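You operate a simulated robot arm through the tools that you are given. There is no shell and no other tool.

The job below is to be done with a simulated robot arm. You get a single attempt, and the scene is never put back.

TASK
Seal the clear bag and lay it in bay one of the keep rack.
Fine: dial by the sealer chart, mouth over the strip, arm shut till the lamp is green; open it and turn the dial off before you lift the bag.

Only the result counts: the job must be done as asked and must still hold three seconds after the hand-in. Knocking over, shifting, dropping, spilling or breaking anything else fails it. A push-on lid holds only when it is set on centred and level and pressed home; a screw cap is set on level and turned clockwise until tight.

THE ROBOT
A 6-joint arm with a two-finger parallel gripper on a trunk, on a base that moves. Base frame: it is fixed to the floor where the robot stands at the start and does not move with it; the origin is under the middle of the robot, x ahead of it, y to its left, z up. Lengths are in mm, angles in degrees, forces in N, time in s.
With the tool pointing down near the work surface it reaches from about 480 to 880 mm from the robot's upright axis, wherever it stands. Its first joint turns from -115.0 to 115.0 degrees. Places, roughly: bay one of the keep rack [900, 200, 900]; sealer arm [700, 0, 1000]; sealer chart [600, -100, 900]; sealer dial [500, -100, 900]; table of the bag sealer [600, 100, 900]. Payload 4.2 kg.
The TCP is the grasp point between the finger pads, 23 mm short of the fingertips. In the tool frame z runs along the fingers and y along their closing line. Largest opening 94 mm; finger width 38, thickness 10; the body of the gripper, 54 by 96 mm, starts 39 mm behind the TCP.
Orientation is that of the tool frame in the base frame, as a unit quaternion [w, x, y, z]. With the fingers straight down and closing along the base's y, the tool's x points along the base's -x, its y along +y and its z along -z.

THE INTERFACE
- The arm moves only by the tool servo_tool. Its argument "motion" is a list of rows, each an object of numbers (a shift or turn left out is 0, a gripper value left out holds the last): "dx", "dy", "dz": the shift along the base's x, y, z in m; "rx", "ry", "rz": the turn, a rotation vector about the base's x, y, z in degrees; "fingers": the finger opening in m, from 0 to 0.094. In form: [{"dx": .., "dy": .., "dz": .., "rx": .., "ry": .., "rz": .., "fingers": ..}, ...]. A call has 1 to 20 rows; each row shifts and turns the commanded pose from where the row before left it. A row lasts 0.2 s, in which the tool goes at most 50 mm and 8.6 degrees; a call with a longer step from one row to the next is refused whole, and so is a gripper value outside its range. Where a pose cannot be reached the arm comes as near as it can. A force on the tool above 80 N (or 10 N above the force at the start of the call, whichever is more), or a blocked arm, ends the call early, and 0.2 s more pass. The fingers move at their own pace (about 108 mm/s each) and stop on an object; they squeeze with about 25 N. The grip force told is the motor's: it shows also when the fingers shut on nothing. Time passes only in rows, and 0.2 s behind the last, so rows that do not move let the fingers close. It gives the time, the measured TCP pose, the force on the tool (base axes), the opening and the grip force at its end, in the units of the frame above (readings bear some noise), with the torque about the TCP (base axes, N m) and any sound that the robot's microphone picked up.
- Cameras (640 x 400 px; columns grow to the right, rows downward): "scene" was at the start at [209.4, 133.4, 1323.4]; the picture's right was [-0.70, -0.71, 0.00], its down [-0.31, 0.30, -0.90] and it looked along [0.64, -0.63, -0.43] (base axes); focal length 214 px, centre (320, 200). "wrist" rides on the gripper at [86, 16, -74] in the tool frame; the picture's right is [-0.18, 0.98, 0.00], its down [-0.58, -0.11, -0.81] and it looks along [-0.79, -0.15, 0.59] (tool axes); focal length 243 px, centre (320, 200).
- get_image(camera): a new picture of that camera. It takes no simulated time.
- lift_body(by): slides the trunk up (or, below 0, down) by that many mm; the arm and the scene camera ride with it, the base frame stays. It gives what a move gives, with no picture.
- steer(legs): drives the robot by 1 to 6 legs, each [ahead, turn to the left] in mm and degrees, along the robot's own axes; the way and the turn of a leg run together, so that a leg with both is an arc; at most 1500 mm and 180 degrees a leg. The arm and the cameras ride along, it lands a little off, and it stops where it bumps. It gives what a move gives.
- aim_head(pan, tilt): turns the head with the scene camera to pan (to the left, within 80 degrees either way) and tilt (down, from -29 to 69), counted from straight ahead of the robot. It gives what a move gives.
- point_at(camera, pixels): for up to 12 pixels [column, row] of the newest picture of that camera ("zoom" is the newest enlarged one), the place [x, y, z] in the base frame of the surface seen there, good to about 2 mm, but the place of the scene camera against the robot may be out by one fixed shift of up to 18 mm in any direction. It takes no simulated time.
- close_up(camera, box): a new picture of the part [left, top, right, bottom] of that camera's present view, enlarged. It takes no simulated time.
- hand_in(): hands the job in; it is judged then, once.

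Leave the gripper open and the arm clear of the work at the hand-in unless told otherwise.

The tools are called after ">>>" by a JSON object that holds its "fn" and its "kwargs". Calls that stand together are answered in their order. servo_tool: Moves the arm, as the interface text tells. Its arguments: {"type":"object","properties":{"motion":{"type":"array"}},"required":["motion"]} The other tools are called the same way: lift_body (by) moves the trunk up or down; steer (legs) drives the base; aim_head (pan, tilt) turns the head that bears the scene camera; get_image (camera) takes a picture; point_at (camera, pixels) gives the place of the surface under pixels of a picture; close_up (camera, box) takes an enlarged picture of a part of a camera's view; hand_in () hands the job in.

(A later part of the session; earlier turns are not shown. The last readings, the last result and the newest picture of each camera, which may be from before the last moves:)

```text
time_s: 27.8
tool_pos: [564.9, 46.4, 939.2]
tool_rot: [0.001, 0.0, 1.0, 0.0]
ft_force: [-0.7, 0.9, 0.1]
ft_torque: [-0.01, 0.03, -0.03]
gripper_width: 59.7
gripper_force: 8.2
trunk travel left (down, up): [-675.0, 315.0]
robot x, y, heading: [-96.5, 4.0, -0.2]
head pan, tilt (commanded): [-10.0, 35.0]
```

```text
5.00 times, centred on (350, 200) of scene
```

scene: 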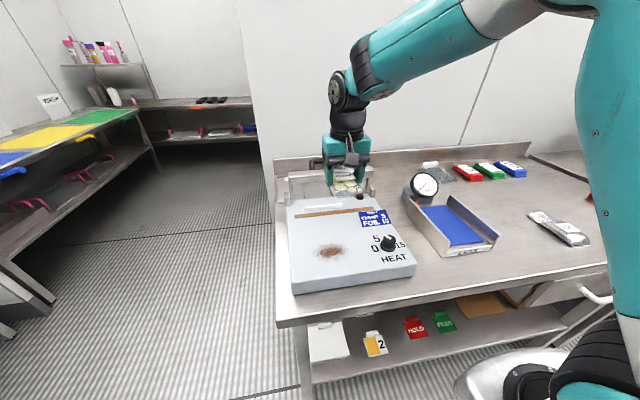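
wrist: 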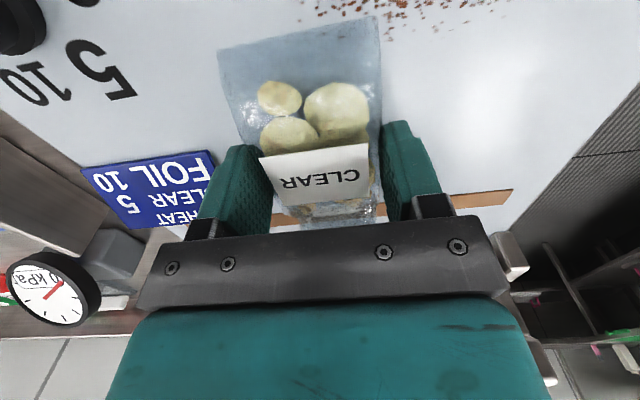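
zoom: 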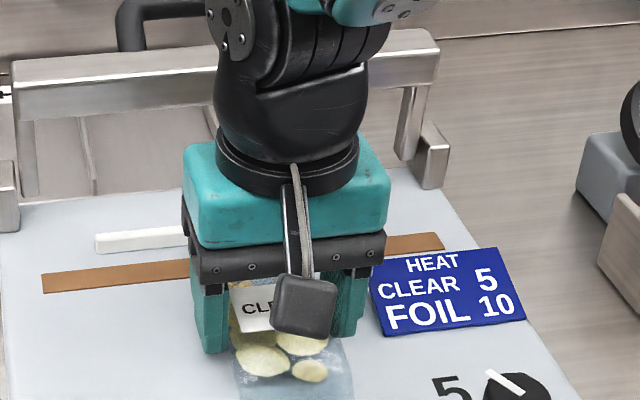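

Bag is at table height (z 939.2). I'll lower 1 mm more and open the fingers slowly, then rise.

>>> {"fn": "servo_tool", "kwargs": {"motion": [{"dz": -0.001}, {"fingers": 0.065}, {"fingers": 0.075}, {"fingers": 0.085}, {}]}}

>>> {"fn": "get_image", "kwargs": {"camera": "wrist"}}

```text
time_s: 28.9
tool_pos: [564.4, 46.3, 939.4]
tool_rot: [0.0, 0.001, 1.0, 0.0]
ft_force: [-0.2, 0.7, -0.3]
ft_torque: [-0.02, -0.02, 0.0]
gripper_width: 85.0
gripper_force: 0.1
trunk travel left (down, up): [-675.0, 315.0]
robot x, y, heading: [-103.5, -2.9, 0.2]
head pan, tilt (commanded): [-10.0, 35.0]
```

```text
taken
```

wrist: 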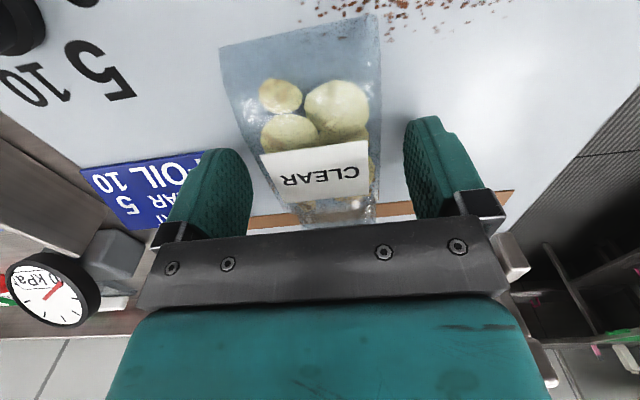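

Released without shifting. I'll rise straight up and back a little to view the bag against the strip.

>>> {"fn": "servo_tool", "kwargs": {"motion": [{"dz": 0.02}, {"dz": 0.04}, {"dz": 0.045}, {"dz": 0.045}, {"dz": 0.04, "dx": -0.02}, {"dx": -0.04, "fingers": 0.094}, {"dx": -0.04}, {}]}}

>>> {"fn": "get_image", "kwargs": {"camera": "wrist"}}

>>> {"fn": "close_up", "kwargs": {"camera": "wrist", "box": [200, 20, 440, 180]}}

```text
time_s: 30.8
tool_pos: [464.6, 46.4, 1129.9]
tool_rot: [0.0, 0.0, 1.0, -0.001]
ft_force: [0.6, -0.3, -0.8]
ft_torque: [0.01, -0.01, -0.02]
gripper_width: 93.8
gripper_force: 0.1
trunk travel left (down, up): [-675.0, 315.0]
robot x, y, heading: [-100.6, 1.4, 0.0]
head pan, tilt (commanded): [-10.0, 35.0]
```

```text
taken
```

wrist: 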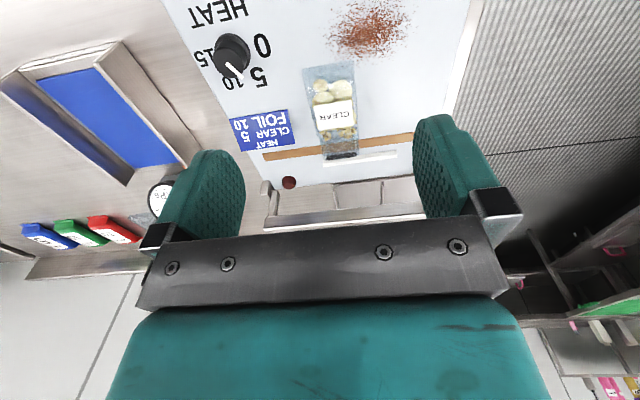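

```text
2.50 times, centred on (320, 100) of wrist
```

zoom: 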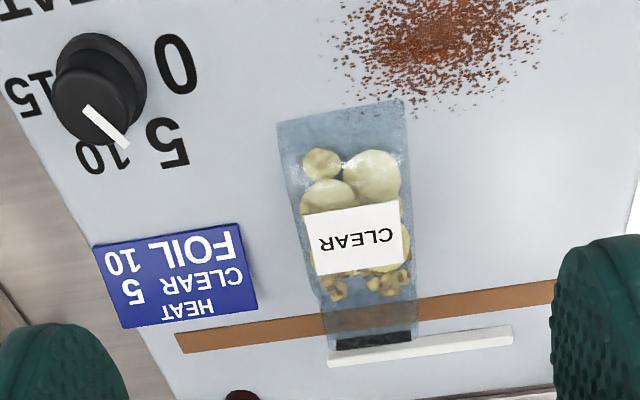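

The mouth lies across the brown strip, just short of the white stop. I'll verify with points.

>>> {"fn": "point_at", "kwargs": {"camera": "zoom", "pixels": [[338, 347], [408, 338], [332, 310], [412, 300], [340, 285], [400, 275], [278, 125], [403, 102], [332, 358], [510, 330], [345, 220], [410, 320]]}}

>>> {"fn": "close_up", "kwargs": {"camera": "scene", "box": [280, 150, 400, 230]}}

```text
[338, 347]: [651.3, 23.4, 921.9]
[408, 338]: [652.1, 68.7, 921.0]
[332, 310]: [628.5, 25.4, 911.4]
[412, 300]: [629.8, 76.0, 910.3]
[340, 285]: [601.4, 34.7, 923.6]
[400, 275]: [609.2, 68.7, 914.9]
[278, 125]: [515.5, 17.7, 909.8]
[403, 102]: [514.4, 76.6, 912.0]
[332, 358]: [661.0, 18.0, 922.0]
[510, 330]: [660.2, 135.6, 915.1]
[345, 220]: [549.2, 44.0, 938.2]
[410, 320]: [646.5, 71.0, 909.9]
```

```text
5.00 times, centred on (340, 190) of scene
```

zoom: 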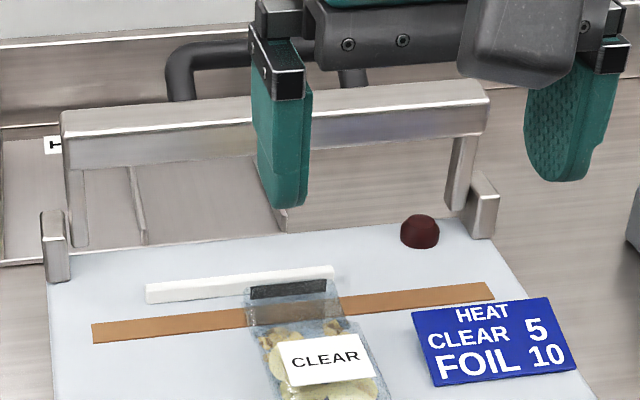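

Placement is good (mouth x≈653–657, strip x 632–646, bag rear x≈515). Now I study the arm: uprights, posts, handle geometry.

>>> {"fn": "point_at", "kwargs": {"camera": "zoom", "pixels": [[468, 150], [460, 200], [76, 190], [80, 230], [485, 185], [485, 220], [270, 110], [270, 90], [200, 55], [185, 95], [352, 75], [480, 200]]}}

>>> {"fn": "close_up", "kwargs": {"camera": "wrist", "box": [240, 160, 440, 240]}}

>>> {"fn": "point_at", "kwargs": {"camera": "wrist", "pixels": [[265, 190], [270, 205], [275, 217], [340, 212], [340, 218], [416, 205], [330, 195], [380, 185]]}}

```text
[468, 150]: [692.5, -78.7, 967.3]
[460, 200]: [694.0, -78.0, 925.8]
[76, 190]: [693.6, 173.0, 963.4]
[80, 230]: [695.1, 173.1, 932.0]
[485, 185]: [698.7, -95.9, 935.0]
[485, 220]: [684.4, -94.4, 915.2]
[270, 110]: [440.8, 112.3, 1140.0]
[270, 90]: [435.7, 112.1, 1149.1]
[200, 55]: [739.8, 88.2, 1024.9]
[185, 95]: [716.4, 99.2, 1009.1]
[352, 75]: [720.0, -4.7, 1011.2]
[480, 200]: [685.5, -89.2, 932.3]
```

```text
3.20 times, centred on (340, 200) of wrist
```

zoom: 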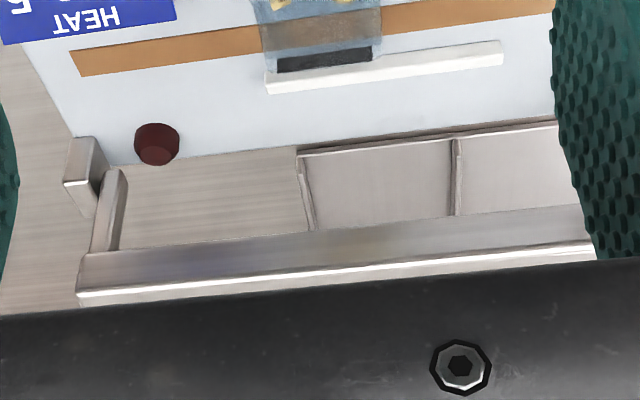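

```text
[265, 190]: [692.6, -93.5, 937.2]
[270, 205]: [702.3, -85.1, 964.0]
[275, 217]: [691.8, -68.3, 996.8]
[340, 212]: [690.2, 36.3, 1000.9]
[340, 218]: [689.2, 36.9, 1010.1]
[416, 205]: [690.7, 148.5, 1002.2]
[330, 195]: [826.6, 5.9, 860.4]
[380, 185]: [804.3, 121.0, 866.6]
```

The arm's uprights are vertical at x≈702, posts to z≈946, pivot about (708, 930); handle crossbar about (754, 47, 1032), and closed it should land near (606, 47, 976). For comfortable reach I'll drive ahead 60 mm with the tool high.

>>> {"fn": "steer", "kwargs": {"legs": [[60, 0]]}}

```text
time_s: 31.7
tool_pos: [526.0, 48.4, 1130.5]
tool_rot: [0.0, -0.001, 1.0, 0.0]
ft_force: [-0.8, 0.3, 0.2]
ft_torque: [0.02, 0.01, 0.01]
gripper_width: 93.9
gripper_force: 0.0
trunk travel left (down, up): [-675.0, 315.0]
robot x, y, heading: [-40.5, -0.4, -0.1]
head pan, tilt (commanded): [-10.0, 35.0]
```

I'll move up over the arm while turning the tool +90° about z (fingers closing along x), which also gives a side view of the handle.

>>> {"fn": "servo_tool", "kwargs": {"motion": [{"dz": 0.02, "rz": 7.5}, {"dx": 0.0195, "dy": -0.008, "rz": 7.5}, {"dx": 0.0195, "dy": -0.008, "rz": 7.5}, {"dx": 0.0195, "dy": -0.008, "rz": 7.5}, {"dx": 0.0195, "dy": -0.008, "rz": 7.5}, {"dx": 0.0195, "dy": -0.008, "rz": 7.5}, {"dx": 0.0195, "dy": -0.008, "rz": 7.5}, {"dx": 0.0195, "dy": -0.008, "rz": 7.5}, {"dx": 0.0195, "dy": -0.008, "rz": 7.5}, {"dx": 0.0195, "dy": -0.008, "rz": 7.5}, {"dx": 0.0195, "dy": -0.008, "rz": 7.5}, {"dx": 0.0195, "dy": -0.008, "rz": 7.5}, {}]}}

>>> {"fn": "get_image", "kwargs": {"camera": "wrist"}}

>>> {"fn": "get_image", "kwargs": {"camera": "scene"}}

```text
time_s: 34.5
tool_pos: [739.9, -40.0, 1149.9]
tool_rot: [0.0, 0.708, -0.706, 0.0]
ft_force: [-0.7, -0.7, -0.6]
ft_torque: [0.0, -0.03, 0.01]
gripper_width: 94.0
gripper_force: 0.0
trunk travel left (down, up): [-675.0, 315.0]
robot x, y, heading: [-38.3, 0.3, 0.3]
head pan, tilt (commanded): [-10.0, 35.0]
```

```text
taken
```

wrist: 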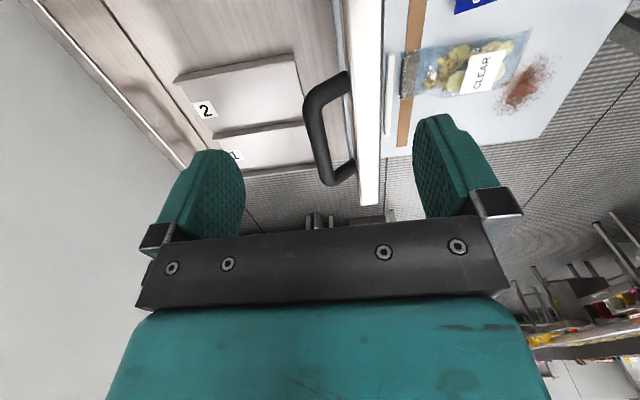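

```text
taken
```

scene: 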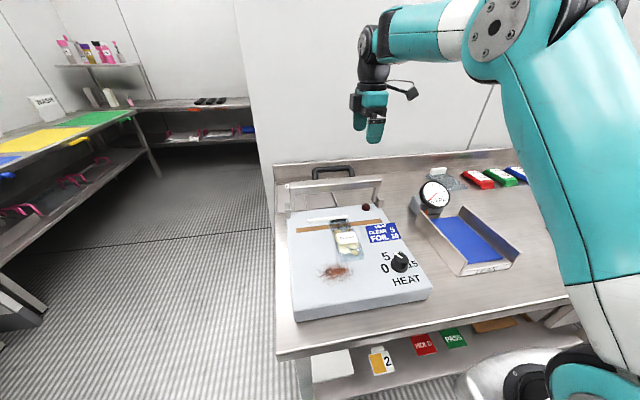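

Good view of handle and rack. I'll enlarge and measure handle, bar and bays.

>>> {"fn": "close_up", "kwargs": {"camera": "wrist", "box": [160, 40, 420, 220]}}

>>> {"fn": "point_at", "kwargs": {"camera": "wrist", "pixels": [[343, 76], [330, 80], [313, 100], [310, 125], [318, 150], [326, 180], [335, 165], [350, 160], [335, 125], [347, 100], [372, 150], [357, 200]]}}

>>> {"fn": "point_at", "kwargs": {"camera": "wrist", "pixels": [[206, 110], [236, 154], [180, 78], [296, 58], [215, 135], [300, 122], [290, 165], [250, 95], [265, 150], [298, 90], [200, 85], [280, 175]]}}

```text
2.22 times, centred on (290, 130) of wrist
```

zoom: 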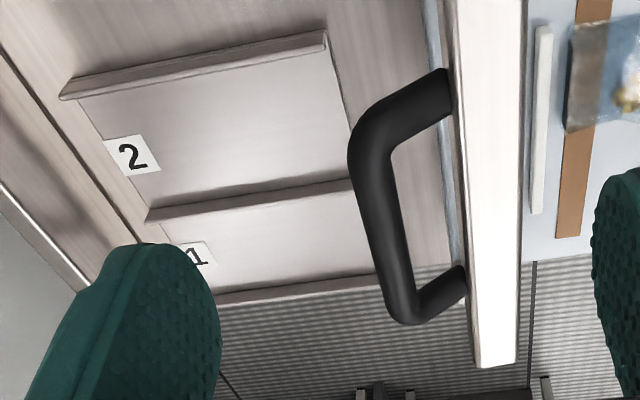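

```text
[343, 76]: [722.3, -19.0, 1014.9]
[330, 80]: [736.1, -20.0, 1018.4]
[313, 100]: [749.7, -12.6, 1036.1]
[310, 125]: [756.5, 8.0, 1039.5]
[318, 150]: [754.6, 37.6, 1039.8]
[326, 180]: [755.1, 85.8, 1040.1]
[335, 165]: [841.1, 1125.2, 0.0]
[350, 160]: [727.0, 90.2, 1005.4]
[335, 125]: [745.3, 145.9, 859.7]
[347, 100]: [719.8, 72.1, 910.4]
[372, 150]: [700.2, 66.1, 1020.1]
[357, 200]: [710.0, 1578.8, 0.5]
```

```text
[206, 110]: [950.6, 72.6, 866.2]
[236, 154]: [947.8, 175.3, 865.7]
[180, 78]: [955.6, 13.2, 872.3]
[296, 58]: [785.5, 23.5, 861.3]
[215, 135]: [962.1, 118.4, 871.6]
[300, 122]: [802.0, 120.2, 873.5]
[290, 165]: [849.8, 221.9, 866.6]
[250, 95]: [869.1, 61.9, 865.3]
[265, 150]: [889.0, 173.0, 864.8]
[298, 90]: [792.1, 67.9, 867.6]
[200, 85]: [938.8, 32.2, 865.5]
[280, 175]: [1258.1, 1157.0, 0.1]
```

>>> {"fn": "point_at", "kwargs": {"camera": "zoom", "pixels": [[470, 200], [462, 220], [452, 180], [512, 250], [480, 330], [445, 200], [415, 180], [380, 160], [375, 230], [395, 230], [440, 100], [430, 310]]}}

```text
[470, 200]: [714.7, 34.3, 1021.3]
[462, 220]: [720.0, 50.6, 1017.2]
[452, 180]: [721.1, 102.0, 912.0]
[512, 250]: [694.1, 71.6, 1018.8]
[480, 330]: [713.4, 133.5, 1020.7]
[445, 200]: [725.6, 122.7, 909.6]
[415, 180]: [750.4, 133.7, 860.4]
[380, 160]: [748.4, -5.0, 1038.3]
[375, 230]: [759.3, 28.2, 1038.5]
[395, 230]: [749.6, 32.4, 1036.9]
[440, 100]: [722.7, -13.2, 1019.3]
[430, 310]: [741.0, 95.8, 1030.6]
```

Handle crossbar centre ≈ (755, y 0–85, z 1031), Ø≈16; bar x 690–720, top z 1020. I'll set the fingers to 34 mm and lower them as a fork around the crossbar at (755, 40, 1040).

>>> {"fn": "servo_tool", "kwargs": {"motion": [{"dx": 0.005, "dy": 0.027, "fingers": 0.034}, {"dx": 0.005, "dy": 0.027}, {"dx": 0.005, "dy": 0.026}, {"dz": -0.03}, {"dz": -0.03}, {"dz": -0.02}, {}]}}

>>> {"fn": "get_image", "kwargs": {"camera": "wrist"}}

>>> {"fn": "close_up", "kwargs": {"camera": "scene", "box": [270, 90, 430, 210]}}

```text
time_s: 36.1
tool_pos: [755.8, 39.8, 1070.9]
tool_rot: [0.001, 0.708, -0.706, 0.001]
ft_force: [0.8, -0.2, -0.2]
ft_torque: [-0.02, 0.04, -0.01]
gripper_width: 34.2
gripper_force: 0.0
trunk travel left (down, up): [-675.0, 315.0]
robot x, y, heading: [-38.7, -0.9, 0.2]
head pan, tilt (commanded): [-10.0, 35.0]
```

```text
taken
```

wrist: 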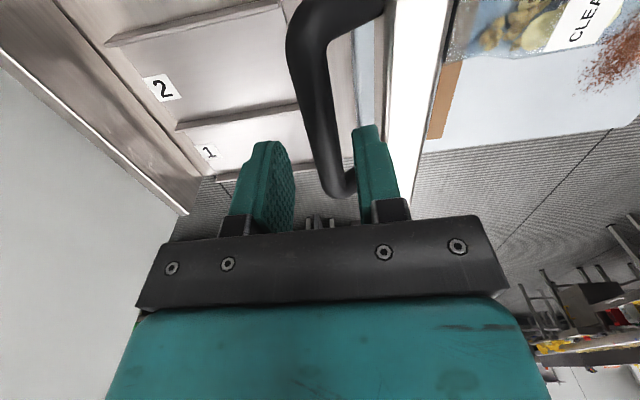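

```text
3.33 times, centred on (350, 150) of scene
```

zoom: 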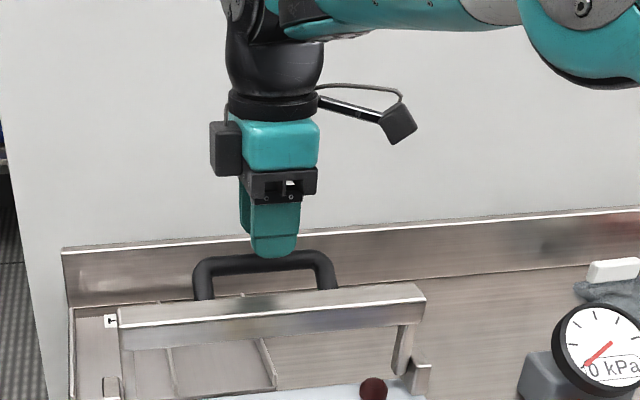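

The crossbar is centred between the fingers. Lower 31 mm more.

>>> {"fn": "servo_tool", "kwargs": {"motion": [{"dz": -0.016}, {"dz": -0.015}, {}]}}

>>> {"fn": "get_image", "kwargs": {"camera": "wrist"}}

```text
time_s: 36.9
tool_pos: [754.2, 39.5, 1039.1]
tool_rot: [0.001, 0.708, -0.706, 0.0]
ft_force: [-0.4, -0.1, 0.7]
ft_torque: [0.0, 0.04, -0.02]
gripper_width: 33.9
gripper_force: 0.0
trunk travel left (down, up): [-675.0, 315.0]
robot x, y, heading: [-38.4, -3.9, 0.2]
head pan, tilt (commanded): [-10.0, 35.0]
```

```text
taken
```

wrist: 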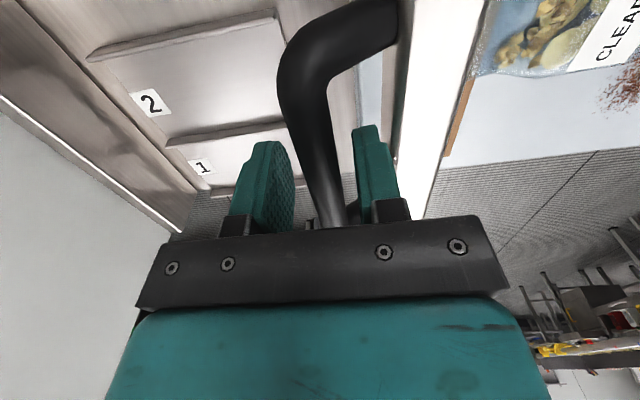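

The fork straddles the crossbar. Now I swing it forward along an arc, first half.

>>> {"fn": "servo_tool", "kwargs": {"motion": [{"dx": -0.0152, "dz": 0.0062}, {"dx": -0.0149, "dz": 0.0037}, {"dx": -0.0152, "dz": 0.0016}, {"dx": -0.0153, "dz": -0.0005}, {}]}}

>>> {"fn": "get_image", "kwargs": {"camera": "wrist"}}

>>> {"fn": "close_up", "kwargs": {"camera": "scene", "box": [270, 90, 430, 210]}}

```text
time_s: 38.1
tool_pos: [694.2, 40.6, 1049.8]
tool_rot: [0.001, 0.708, -0.706, -0.001]
ft_force: [0.5, -0.3, 0.3]
ft_torque: [0.01, -0.02, 0.03]
gripper_width: 34.0
gripper_force: 0.1
trunk travel left (down, up): [-675.0, 315.0]
robot x, y, heading: [-42.2, -0.3, -0.2]
head pan, tilt (commanded): [-10.0, 35.0]
```

```text
taken
```

wrist: 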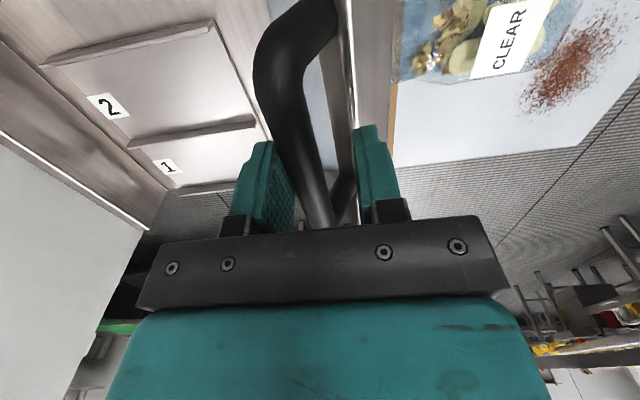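

```text
3.33 times, centred on (350, 150) of scene
```

zoom: 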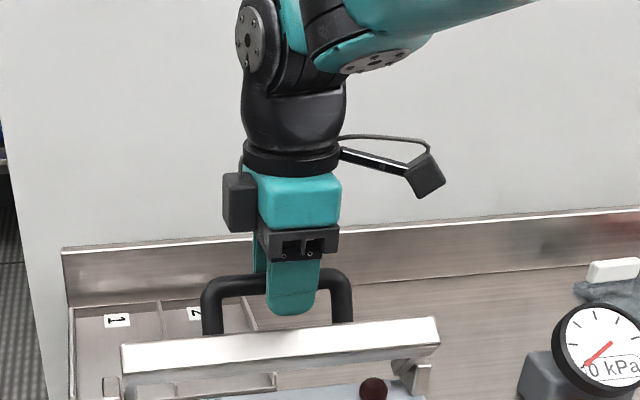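

The arm follows against the far finger with almost no force. I'll check the crossbar's position to confirm the pivot.

>>> {"fn": "point_at", "kwargs": {"camera": "wrist", "pixels": [[260, 70], [280, 60], [290, 120], [310, 150], [330, 20], [345, 60], [350, 30]]}}

```text
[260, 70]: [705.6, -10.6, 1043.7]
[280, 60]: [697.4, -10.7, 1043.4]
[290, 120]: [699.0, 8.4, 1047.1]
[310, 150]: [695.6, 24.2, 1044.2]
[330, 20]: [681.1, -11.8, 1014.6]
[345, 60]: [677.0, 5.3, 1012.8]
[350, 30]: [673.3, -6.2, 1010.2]
```

Pivot about (712, 933); the arm has turned ~30° and still rests on the far finger, so the hinge has some friction. Continue the arc.

>>> {"fn": "servo_tool", "kwargs": {"motion": [{"dx": -0.0141, "dz": -0.0026}, {"dx": -0.0142, "dz": -0.0046}, {"dx": -0.0134, "dz": -0.0065}, {"dx": -0.0123, "dz": -0.0083}, {"dx": -0.0111, "dz": -0.01}, {}]}}

>>> {"fn": "get_image", "kwargs": {"camera": "wrist"}}

>>> {"fn": "close_up", "kwargs": {"camera": "scene", "box": [270, 90, 430, 250]}}

>>> {"fn": "point_at", "kwargs": {"camera": "wrist", "pixels": [[260, 70], [280, 60], [290, 120], [310, 150], [330, 20], [345, 60], [350, 30]]}}

```text
time_s: 39.5
tool_pos: [629.5, 38.7, 1018.2]
tool_rot: [0.0, 0.708, -0.706, 0.001]
ft_force: [1.3, 0.3, -1.1]
ft_torque: [-0.06, 0.0, -0.04]
gripper_width: 34.4
gripper_force: 0.2
trunk travel left (down, up): [-675.0, 315.0]
robot x, y, heading: [-40.8, -1.5, -0.2]
head pan, tilt (commanded): [-10.0, 35.0]
```

```text
taken
```

wrist: 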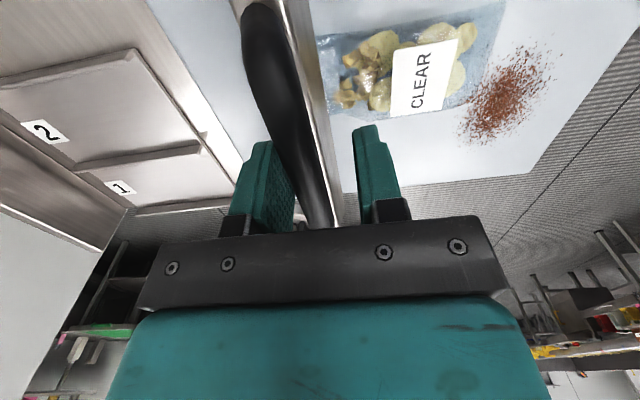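

```text
2.50 times, centred on (350, 170) of scene
```

zoom: 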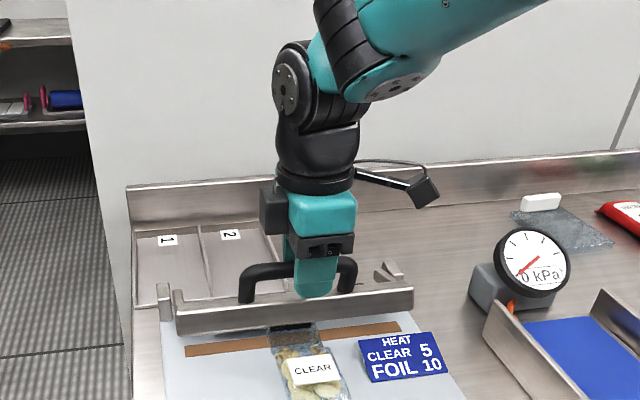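

```text
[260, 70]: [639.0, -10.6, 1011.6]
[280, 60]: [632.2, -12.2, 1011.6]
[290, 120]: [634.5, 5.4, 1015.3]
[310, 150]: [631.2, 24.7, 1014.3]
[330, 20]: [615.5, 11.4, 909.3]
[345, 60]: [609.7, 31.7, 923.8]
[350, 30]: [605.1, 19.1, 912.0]
```

Crossbar centre now (636, 1007), matching the circle. I'll continue the last part to near closed.

>>> {"fn": "servo_tool", "kwargs": {"motion": [{"dx": -0.0095, "dz": -0.0114}, {"dx": -0.0061, "dz": -0.0093}, {"dx": -0.003, "dz": -0.006}, {"dx": -0.0026, "dz": -0.0052}, {}]}}

>>> {"fn": "get_image", "kwargs": {"camera": "wrist"}}

>>> {"fn": "close_up", "kwargs": {"camera": "scene", "box": [270, 90, 430, 250]}}

>>> {"fn": "point_at", "kwargs": {"camera": "wrist", "pixels": [[260, 70], [280, 60], [290, 120], [310, 150], [330, 20], [345, 60], [350, 30]]}}

```text
time_s: 40.7
tool_pos: [607.8, 40.3, 988.1]
tool_rot: [-0.001, 0.708, -0.706, 0.001]
ft_force: [5.0, 0.2, 2.0]
ft_torque: [0.03, -0.05, -0.09]
gripper_width: 36.2
gripper_force: 2.1
trunk travel left (down, up): [-675.0, 315.0]
robot x, y, heading: [-40.7, -2.2, 0.2]
head pan, tilt (commanded): [-10.0, 35.0]
```

```text
taken
```

wrist: 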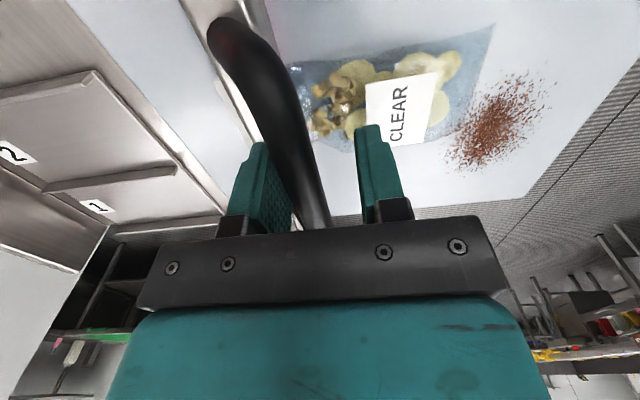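

```text
2.50 times, centred on (350, 170) of scene
```

zoom: 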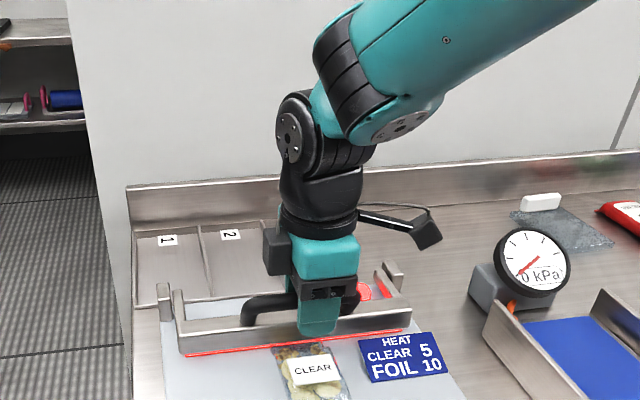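

```text
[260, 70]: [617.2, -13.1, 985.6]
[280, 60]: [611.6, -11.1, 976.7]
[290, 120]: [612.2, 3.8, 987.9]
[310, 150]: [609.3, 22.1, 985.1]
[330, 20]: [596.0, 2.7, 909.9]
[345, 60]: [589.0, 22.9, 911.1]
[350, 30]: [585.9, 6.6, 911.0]
```

The arm is down: the strip glows and the lamp is red – heating. I hold and wait, checking the lamp.

>>> {"fn": "servo_tool", "kwargs": {"motion": [{}, {}, {}, {}]}}

>>> {"fn": "close_up", "kwargs": {"camera": "scene", "box": [300, 170, 400, 240]}}

```text
time_s: 41.7
tool_pos: [609.2, 39.7, 986.4]
tool_rot: [0.0, 0.708, -0.706, 0.0]
ft_force: [5.3, 0.1, 2.6]
ft_torque: [0.07, -0.05, -0.09]
gripper_width: 36.4
gripper_force: 2.9
trunk travel left (down, up): [-675.0, 315.0]
robot x, y, heading: [-40.1, 1.7, -0.1]
head pan, tilt (commanded): [-10.0, 35.0]
```

```text
5.71 times, centred on (350, 205) of scene
```

zoom: 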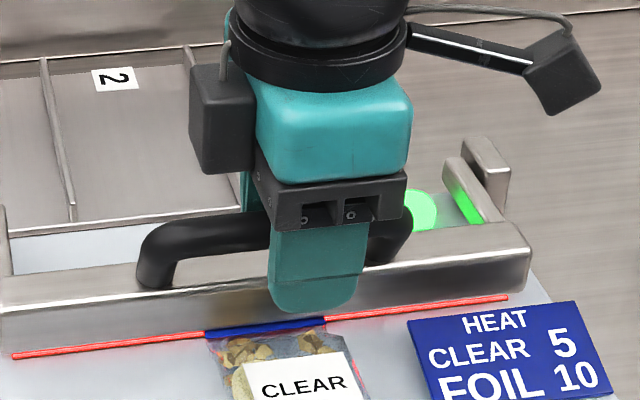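

The lamp is green and a blue seal line is on the bag. I open the arm at once: centre the fork, narrow it to 22 mm, and swing the crossbar back along the arc.

>>> {"fn": "servo_tool", "kwargs": {"motion": [{"dx": 0.007}, {"fingers": 0.022}, {"dx": 0.0056, "dz": 0.0112}, {"dx": 0.0061, "dz": 0.0093}, {"dx": 0.0095, "dz": 0.0114}, {"dx": 0.0111, "dz": 0.01}, {"dx": 0.0123, "dz": 0.0083}, {"dx": 0.0134, "dz": 0.0065}, {"dx": 0.0142, "dz": 0.0046}, {"dx": 0.0141, "dz": 0.0026}, {}]}}

>>> {"fn": "get_image", "kwargs": {"camera": "wrist"}}

>>> {"fn": "close_up", "kwargs": {"camera": "scene", "box": [270, 90, 430, 250]}}

```text
time_s: 44.1
tool_pos: [700.1, 40.7, 1049.8]
tool_rot: [0.001, 0.708, -0.706, 0.0]
ft_force: [-2.9, 0.5, 0.0]
ft_torque: [-0.01, 0.02, -0.04]
gripper_width: 23.2
gripper_force: 1.2
trunk travel left (down, up): [-675.0, 315.0]
robot x, y, heading: [-39.8, 0.2, -0.0]
head pan, tilt (commanded): [-10.0, 35.0]
```

```text
taken
```

wrist: 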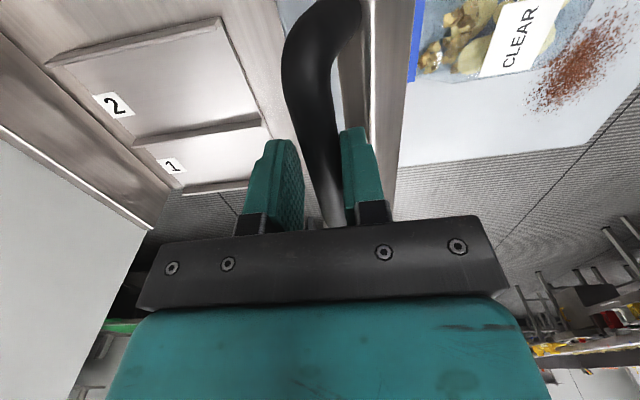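

```text
2.50 times, centred on (350, 170) of scene
```

zoom: 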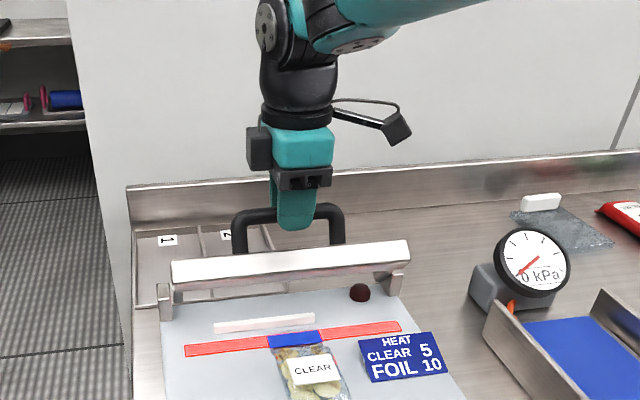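

The arm has lifted; the bag's seal band is blue. I'll continue swinging the arm to its fully open position.

>>> {"fn": "servo_tool", "kwargs": {"motion": [{"dx": 0.0154, "dz": 0.0005}, {"dx": 0.0148, "dz": -0.0015}, {"dx": 0.0145, "dz": -0.0036}, {"dx": 0.0092, "dz": -0.0035}, {"dx": 0.003, "dz": -0.001}, {}]}}

>>> {"fn": "get_image", "kwargs": {"camera": "wrist"}}

>>> {"fn": "close_up", "kwargs": {"camera": "scene", "box": [270, 90, 430, 250]}}

```text
time_s: 45.5
tool_pos: [757.6, 39.8, 1042.0]
tool_rot: [0.0, 0.708, -0.706, 0.001]
ft_force: [-6.5, -0.4, 1.3]
ft_torque: [-0.03, 0.07, -0.09]
gripper_width: 25.0
gripper_force: 3.4
trunk travel left (down, up): [-675.0, 315.0]
robot x, y, heading: [-41.7, 1.1, 0.1]
head pan, tilt (commanded): [-10.0, 35.0]
```

```text
taken
```

wrist: 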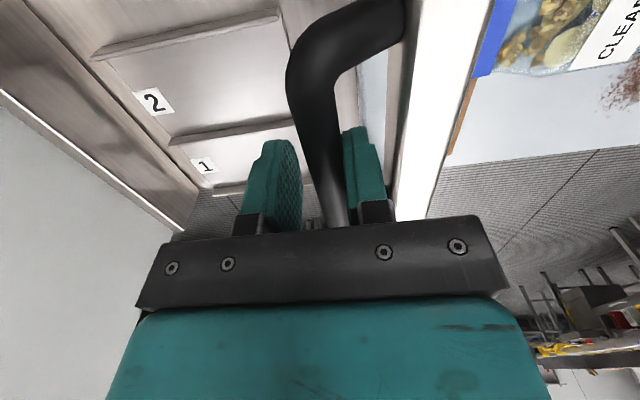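

```text
2.50 times, centred on (350, 170) of scene
```

zoom: 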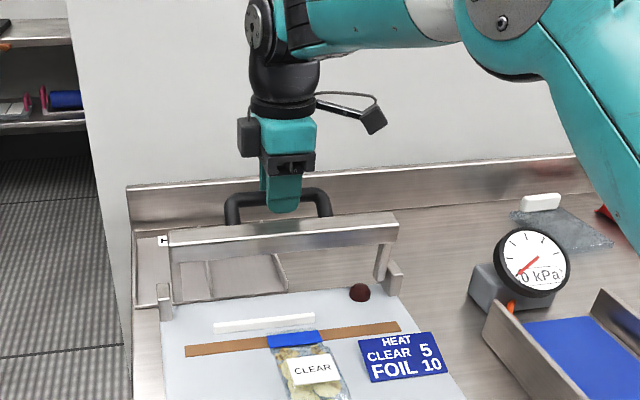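

The arm stands open again. I'll relax the fork, widen it, lift straight off the handle, and go back over the dial while turning the tool back to nominal.

>>> {"fn": "servo_tool", "kwargs": {"motion": [{"dx": -0.003, "fingers": 0.034}, {"dz": 0.025}, {"dz": 0.04}, {"dz": 0.043}, {}]}}

>>> {"fn": "servo_tool", "kwargs": {"motion": [{"dx": -0.0233, "dy": -0.0078, "rz": -7.5}, {"dx": -0.0233, "dy": -0.0078, "rz": -7.5}, {"dx": -0.0233, "dy": -0.0078, "rz": -7.5}, {"dx": -0.0233, "dy": -0.0078, "rz": -7.5}, {"dx": -0.0233, "dy": -0.0078, "rz": -7.5}, {"dx": -0.0233, "dy": -0.0078, "rz": -7.5}, {"dx": -0.0233, "dy": -0.0078, "rz": -7.5}, {"dx": -0.0233, "dy": -0.0078, "rz": -7.5}, {"dx": -0.0233, "dy": -0.0078, "rz": -7.5}, {"dx": -0.0233, "dy": -0.0078, "rz": -7.5}, {"dx": -0.0233, "dy": -0.0078, "rz": -7.5}, {"dx": -0.0233, "dy": -0.0078, "rz": -7.5}, {"dz": -0.04}, {"dz": -0.04, "fingers": 0.06}, {}]}}

>>> {"fn": "get_image", "kwargs": {"camera": "wrist"}}

>>> {"fn": "get_image", "kwargs": {"camera": "scene"}}

```text
time_s: 46.7
tool_pos: [755.6, 39.5, 1149.4]
tool_rot: [0.0, 0.708, -0.706, 0.0]
ft_force: [0.6, 0.7, -0.7]
ft_torque: [-0.02, -0.01, 0.0]
gripper_width: 34.2
gripper_force: 0.1
trunk travel left (down, up): [-675.0, 315.0]
robot x, y, heading: [-40.8, -0.6, 0.2]
head pan, tilt (commanded): [-10.0, 35.0]
```

```text
time_s: 49.9
tool_pos: [476.2, -53.4, 1070.1]
tool_rot: [0.0, -0.001, 1.0, -0.001]
ft_force: [0.1, 1.2, -0.1]
ft_torque: [0.02, 0.0, 0.0]
gripper_width: 60.3
gripper_force: 0.2
trunk travel left (down, up): [-675.0, 315.0]
robot x, y, heading: [-38.4, -2.4, -0.1]
head pan, tilt (commanded): [-10.0, 35.0]
```

```text
taken
```

wrist: 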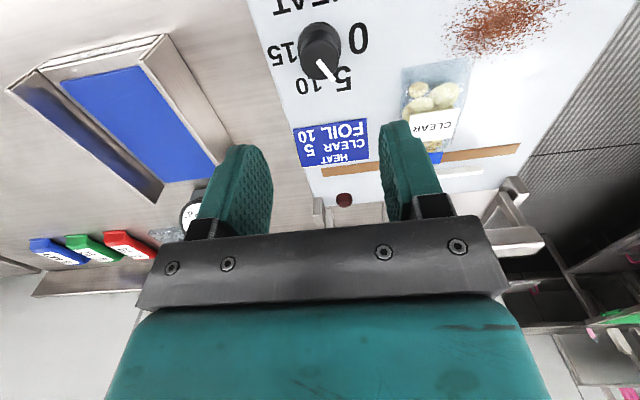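

```text
taken
```

scene: 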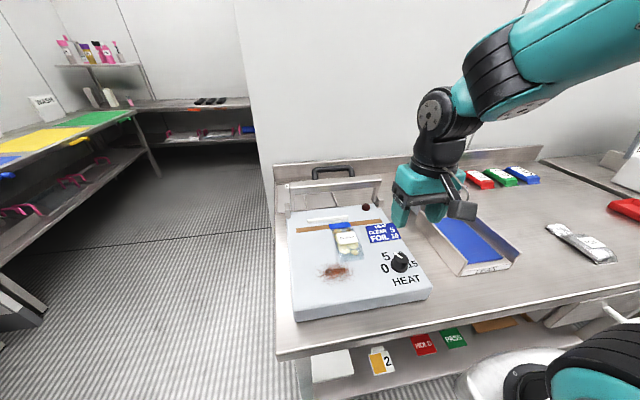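

Dial pointer at 5 (at (325,68)); bag undisturbed. Lower over the knob and close.

>>> {"fn": "servo_tool", "kwargs": {"motion": [{"dx": 0.002, "dy": -0.001, "dz": -0.03}, {"dz": -0.03}, {"dz": -0.03}, {"dz": -0.022}, {"dz": -0.015}, {}]}}

>>> {"fn": "close_up", "kwargs": {"camera": "wrist", "box": [240, 80, 400, 220]}}

```text
time_s: 51.3
tool_pos: [476.9, -54.0, 942.1]
tool_rot: [0.0, -0.001, 1.0, 0.001]
ft_force: [0.0, 0.6, 0.3]
ft_torque: [0.02, 0.0, 0.01]
gripper_width: 59.9
gripper_force: 0.1
trunk travel left (down, up): [-675.0, 315.0]
robot x, y, heading: [-43.7, 5.9, -0.0]
head pan, tilt (commanded): [-10.0, 35.0]
```

```text
2.86 times, centred on (320, 150) of wrist
```

zoom: 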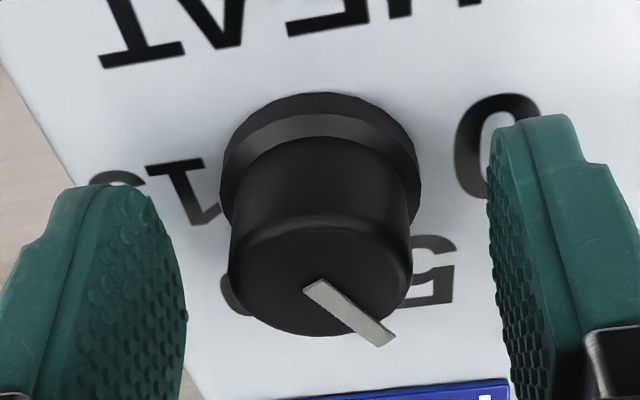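

Knob centred. Close on it and turn 60° counter-clockwise to 0.

>>> {"fn": "servo_tool", "kwargs": {"motion": [{"dy": -0.0005, "fingers": 0.0}, {}, {}, {}, {"rz": 7.5}, {"rz": 7.5}, {"rz": 7.5}, {"rz": 7.5}, {"rz": 7.5}, {"rz": 7.5}, {"rz": 7.5}, {"rz": 7.5}, {}, {}]}}

>>> {"fn": "get_image", "kwargs": {"camera": "wrist"}}

>>> {"fn": "close_up", "kwargs": {"camera": "scene", "box": [350, 220, 450, 300]}}

```text
time_s: 54.3
tool_pos: [478.4, -55.9, 941.8]
tool_rot: [0.001, -0.501, 0.865, -0.001]
ft_force: [12.2, -7.8, -4.7]
ft_torque: [-0.48, -0.02, -0.03]
gripper_width: 33.4
gripper_force: 45.6
trunk travel left (down, up): [-675.0, 315.0]
robot x, y, heading: [-39.9, -0.7, 0.2]
head pan, tilt (commanded): [-10.0, 35.0]
```

```text
taken
```

wrist: 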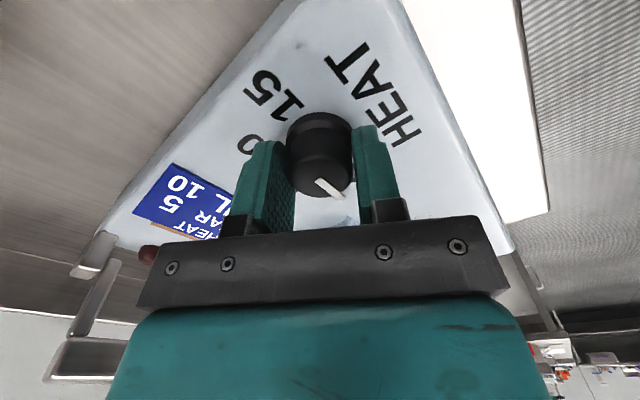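

```text
5.00 times, centred on (400, 260) of scene
```

zoom: 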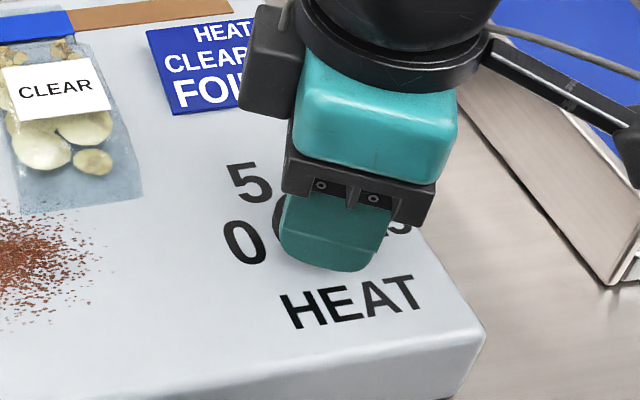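

Knob turned with the tool. Release, lift and check the pointer.

>>> {"fn": "servo_tool", "kwargs": {"motion": [{"fingers": 0.06}, {}, {"dz": 0.02}, {"dz": 0.04}, {"dz": 0.04}, {"dz": 0.04}, {}]}}

>>> {"fn": "close_up", "kwargs": {"camera": "wrist", "box": [240, 0, 420, 120]}}

>>> {"fn": "close_up", "kwargs": {"camera": "scene", "box": [300, 200, 440, 300]}}

```text
time_s: 55.9
tool_pos: [477.6, -55.2, 1081.3]
tool_rot: [0.001, -0.502, 0.865, -0.001]
ft_force: [-0.3, 0.9, 0.4]
ft_torque: [-0.01, -0.04, 0.0]
gripper_width: 60.1
gripper_force: 0.1
trunk travel left (down, up): [-675.0, 315.0]
robot x, y, heading: [-39.5, 0.6, -0.2]
head pan, tilt (commanded): [-10.0, 35.0]
```

```text
3.33 times, centred on (330, 60) of wrist
```

zoom: 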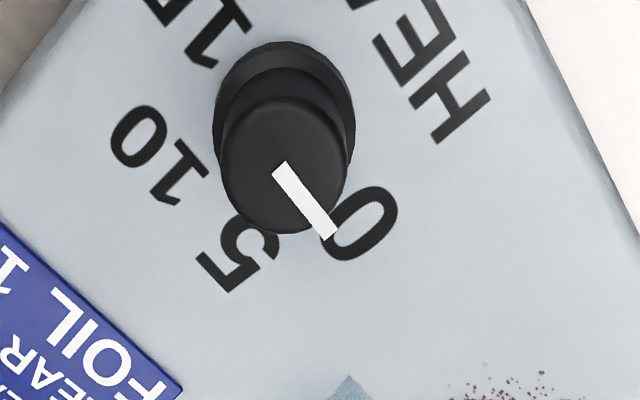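

```text
4.00 times, centred on (370, 250) of scene
```

zoom: 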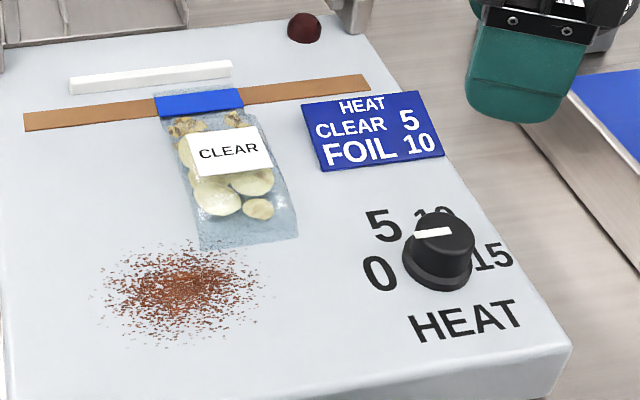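

>>> {"fn": "point_at", "kwargs": {"camera": "zoom", "pixels": [[449, 232], [418, 236], [380, 273], [383, 225]]}}

>>> {"fn": "close_up", "kwargs": {"camera": "wrist", "box": [240, 0, 420, 120]}}

>>> {"fn": "point_at", "kwargs": {"camera": "zoom", "pixels": [[282, 172], [329, 234], [365, 225], [240, 255], [300, 195]]}}

```text
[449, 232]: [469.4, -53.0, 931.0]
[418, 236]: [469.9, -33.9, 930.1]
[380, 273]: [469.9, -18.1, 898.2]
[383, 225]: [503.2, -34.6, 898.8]
```

```text
3.33 times, centred on (330, 60) of wrist
```

zoom: 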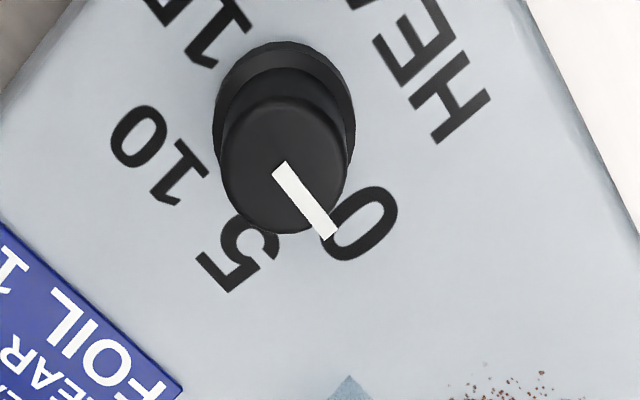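

```text
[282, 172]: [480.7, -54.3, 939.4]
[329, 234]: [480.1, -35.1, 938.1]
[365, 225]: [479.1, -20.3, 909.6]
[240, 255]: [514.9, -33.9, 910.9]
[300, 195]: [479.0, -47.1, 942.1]
```

The dial reads 0 again (pointer along +y). Before picking up the bag I'll drive ahead 40 mm to the start position so bay one (centre about (877,171), floor z 865) comes within reach.

>>> {"fn": "steer", "kwargs": {"legs": [[42, 0]]}}

```text
time_s: 56.8
tool_pos: [521.2, -55.6, 1080.4]
tool_rot: [-0.001, -0.502, 0.865, 0.0]
ft_force: [-0.2, -0.5, 0.0]
ft_torque: [-0.04, -0.01, 0.02]
gripper_width: 60.3
gripper_force: 0.0
trunk travel left (down, up): [-675.0, 315.0]
robot x, y, heading: [3.3, -0.8, -0.1]
head pan, tilt (commanded): [-10.0, 35.0]
```

Robot at x≈3. Now turn the tool back to nominal and move over the bag.

>>> {"fn": "servo_tool", "kwargs": {"motion": [{"dx": 0.0055, "dy": 0.0128, "rz": -7.5}, {"dx": 0.0055, "dy": 0.0128, "rz": -7.5}, {"dx": 0.0055, "dy": 0.0128, "rz": -7.5}, {"dx": 0.0055, "dy": 0.0128, "rz": -7.5}, {"dx": 0.0055, "dy": 0.0128, "rz": -7.5}, {"dx": 0.0055, "dy": 0.0128, "rz": -7.5}, {"dx": 0.0055, "dy": 0.0128, "rz": -7.5, "fingers": 0.09}, {"dx": 0.0055, "dy": 0.0128, "rz": -7.5}, {"dz": -0.04}, {"dz": -0.04}, {}]}}

>>> {"fn": "get_image", "kwargs": {"camera": "wrist"}}

>>> {"fn": "close_up", "kwargs": {"camera": "scene", "box": [270, 130, 430, 290]}}

```text
time_s: 59.2
tool_pos: [564.7, 48.3, 1000.6]
tool_rot: [0.0, -0.001, 1.0, 0.0]
ft_force: [-0.2, 0.2, 0.3]
ft_torque: [0.02, -0.02, -0.03]
gripper_width: 90.1
gripper_force: 0.0
trunk travel left (down, up): [-675.0, 315.0]
robot x, y, heading: [-1.9, -1.4, 0.2]
head pan, tilt (commanded): [-10.0, 35.0]
```

```text
taken
```

wrist: 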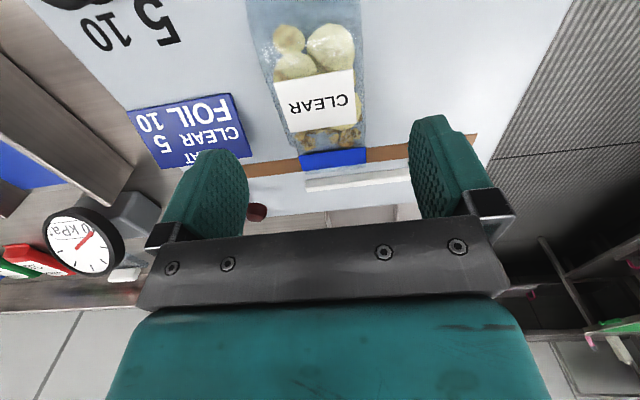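

```text
2.50 times, centred on (350, 210) of scene
```

zoom: 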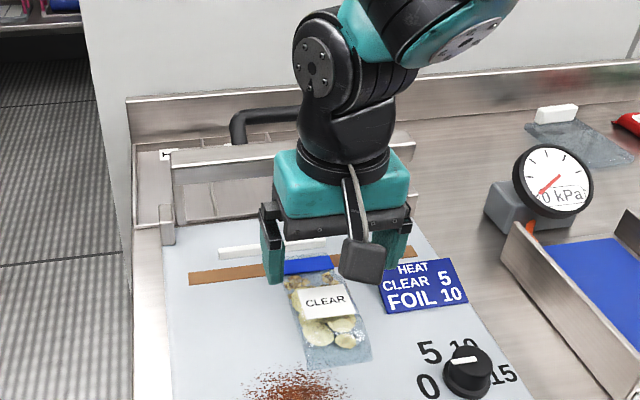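

>>> {"fn": "point_at", "kwargs": {"camera": "wrist", "pixels": [[300, 155], [366, 148], [262, 70], [362, 60], [250, 20], [360, 10], [322, 100], [305, 168], [362, 162], [285, 130], [366, 120]]}}

```text
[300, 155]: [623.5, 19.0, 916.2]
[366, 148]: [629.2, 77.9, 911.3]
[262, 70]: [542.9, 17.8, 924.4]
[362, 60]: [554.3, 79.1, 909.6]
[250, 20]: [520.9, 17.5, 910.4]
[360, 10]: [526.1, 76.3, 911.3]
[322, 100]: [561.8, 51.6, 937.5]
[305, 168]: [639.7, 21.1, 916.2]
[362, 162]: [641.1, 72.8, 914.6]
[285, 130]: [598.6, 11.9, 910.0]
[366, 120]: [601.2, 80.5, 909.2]
```

Bag centre y≈47.5, tool at 48.3. I'll narrow to 85 mm (to stay off the chart plate), descend to z≈939 and grip the bag sides as before.

>>> {"fn": "servo_tool", "kwargs": {"motion": [{"dy": -0.0008, "dz": -0.02, "fingers": 0.085}, {"dz": -0.02}, {"dz": -0.013}, {"dz": -0.008}, {}, {"fingers": 0.0}, {}, {}, {}, {}]}}

>>> {"fn": "get_image", "kwargs": {"camera": "wrist"}}

```text
time_s: 61.4
tool_pos: [564.3, 46.6, 938.7]
tool_rot: [0.0, -0.001, 1.0, 0.001]
ft_force: [0.3, -0.2, -0.4]
ft_torque: [-0.02, 0.0, -0.01]
gripper_width: 59.8
gripper_force: 7.9
trunk travel left (down, up): [-675.0, 315.0]
robot x, y, heading: [1.2, 0.4, 0.2]
head pan, tilt (commanded): [-10.0, 35.0]
```

```text
taken
```

wrist: 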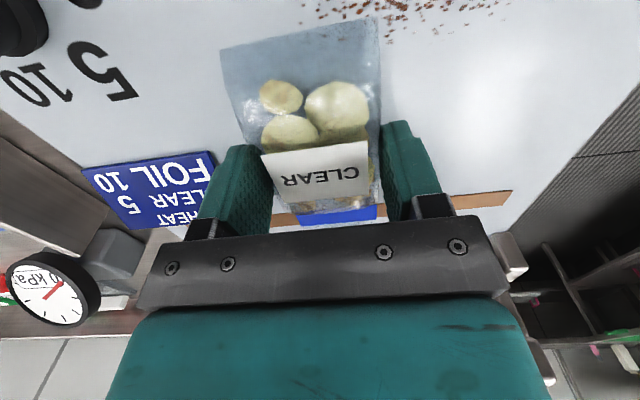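

Grip as before. Lift straight up to z≈1120.

>>> {"fn": "servo_tool", "kwargs": {"motion": [{"dz": 0.01}, {"dz": 0.02}, {"dz": 0.03}, {"dz": 0.03}, {"dz": 0.03}, {"dz": 0.03}, {"dz": 0.03}, {}]}}

>>> {"fn": "get_image", "kwargs": {"camera": "wrist"}}

>>> {"fn": "get_image", "kwargs": {"camera": "scene"}}

```text
time_s: 63.2
tool_pos: [563.4, 46.8, 1120.6]
tool_rot: [0.0, -0.002, 1.0, -0.001]
ft_force: [0.2, 0.0, 0.1]
ft_torque: [-0.03, 0.01, 0.02]
gripper_width: 59.8
gripper_force: 8.2
trunk travel left (down, up): [-675.0, 315.0]
robot x, y, heading: [0.2, -2.2, -0.2]
head pan, tilt (commanded): [-10.0, 35.0]
```

```text
taken
```

wrist: 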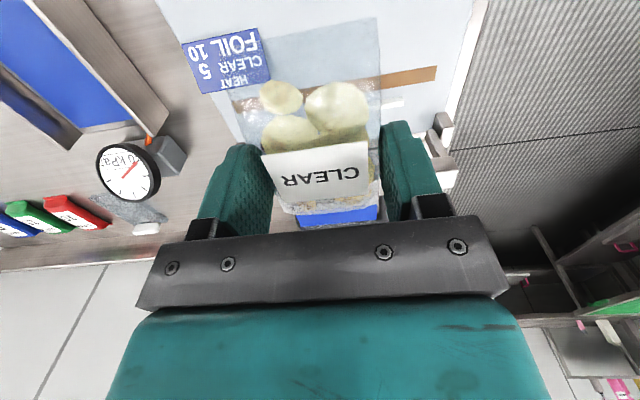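

```text
taken
```

scene: 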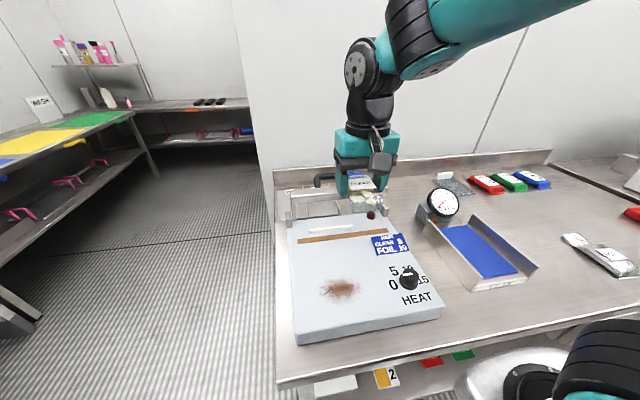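

Carry the bag over the sealer arm to above bay one (848, 171).

>>> {"fn": "servo_tool", "kwargs": {"motion": [{"dx": 0.0237, "dy": 0.01035}, {"dx": 0.0237, "dy": 0.01035}, {"dx": 0.0237, "dy": 0.01035}, {"dx": 0.0237, "dy": 0.01035}, {"dx": 0.0237, "dy": 0.01035}, {"dx": 0.0237, "dy": 0.01035}, {"dx": 0.0237, "dy": 0.01035}, {"dx": 0.0237, "dy": 0.01035}, {"dx": 0.0237, "dy": 0.01035}, {"dx": 0.0237, "dy": 0.01035}, {"dx": 0.0237, "dy": 0.01035}, {"dx": 0.0237, "dy": 0.01035}, {}]}}

>>> {"fn": "get_image", "kwargs": {"camera": "wrist"}}

>>> {"fn": "get_image", "kwargs": {"camera": "scene"}}

```text
time_s: 66.0
tool_pos: [807.1, 152.3, 1116.2]
tool_rot: [0.0, -0.002, 1.0, 0.0]
ft_force: [0.3, -0.5, -1.1]
ft_torque: [0.0, -0.03, 0.01]
gripper_width: 59.6
gripper_force: 8.0
out of reach, approached as far as the arm can: row 11, 12
trunk travel left (down, up): [-675.0, 315.0]
robot x, y, heading: [-1.3, -1.6, -0.1]
head pan, tilt (commanded): [-10.0, 35.0]
```

```text
taken
```

wrist: 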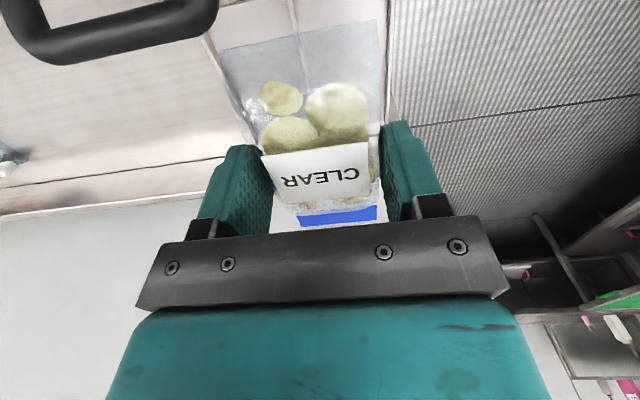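

```text
taken
```

scene: 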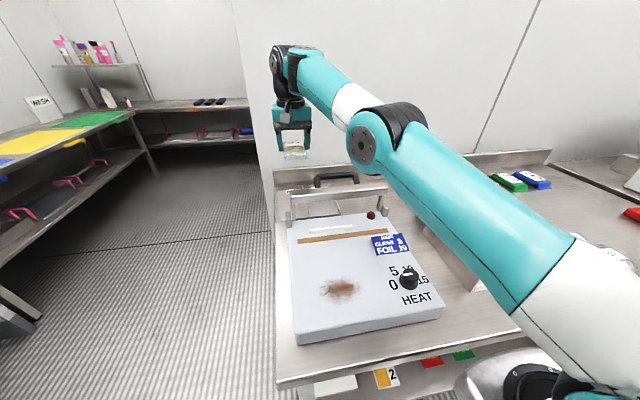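

The arm was out of reach at this height (stopped at (807,152)). Raising the trunk 120 mm will give more reach at the heights needed; the tool rides up with it.

>>> {"fn": "lift_body", "kwargs": {"by": 120}}

```text
time_s: 67.5
tool_pos: [806.6, 151.5, 1235.3]
tool_rot: [0.0, -0.002, 1.0, -0.001]
ft_force: [-0.6, 0.6, -0.8]
ft_torque: [-0.02, -0.05, 0.01]
gripper_width: 59.8
gripper_force: 8.4
trunk travel left (down, up): [-795.0, 195.0]
robot x, y, heading: [4.6, 0.1, 0.3]
head pan, tilt (commanded): [-10.0, 35.0]
```

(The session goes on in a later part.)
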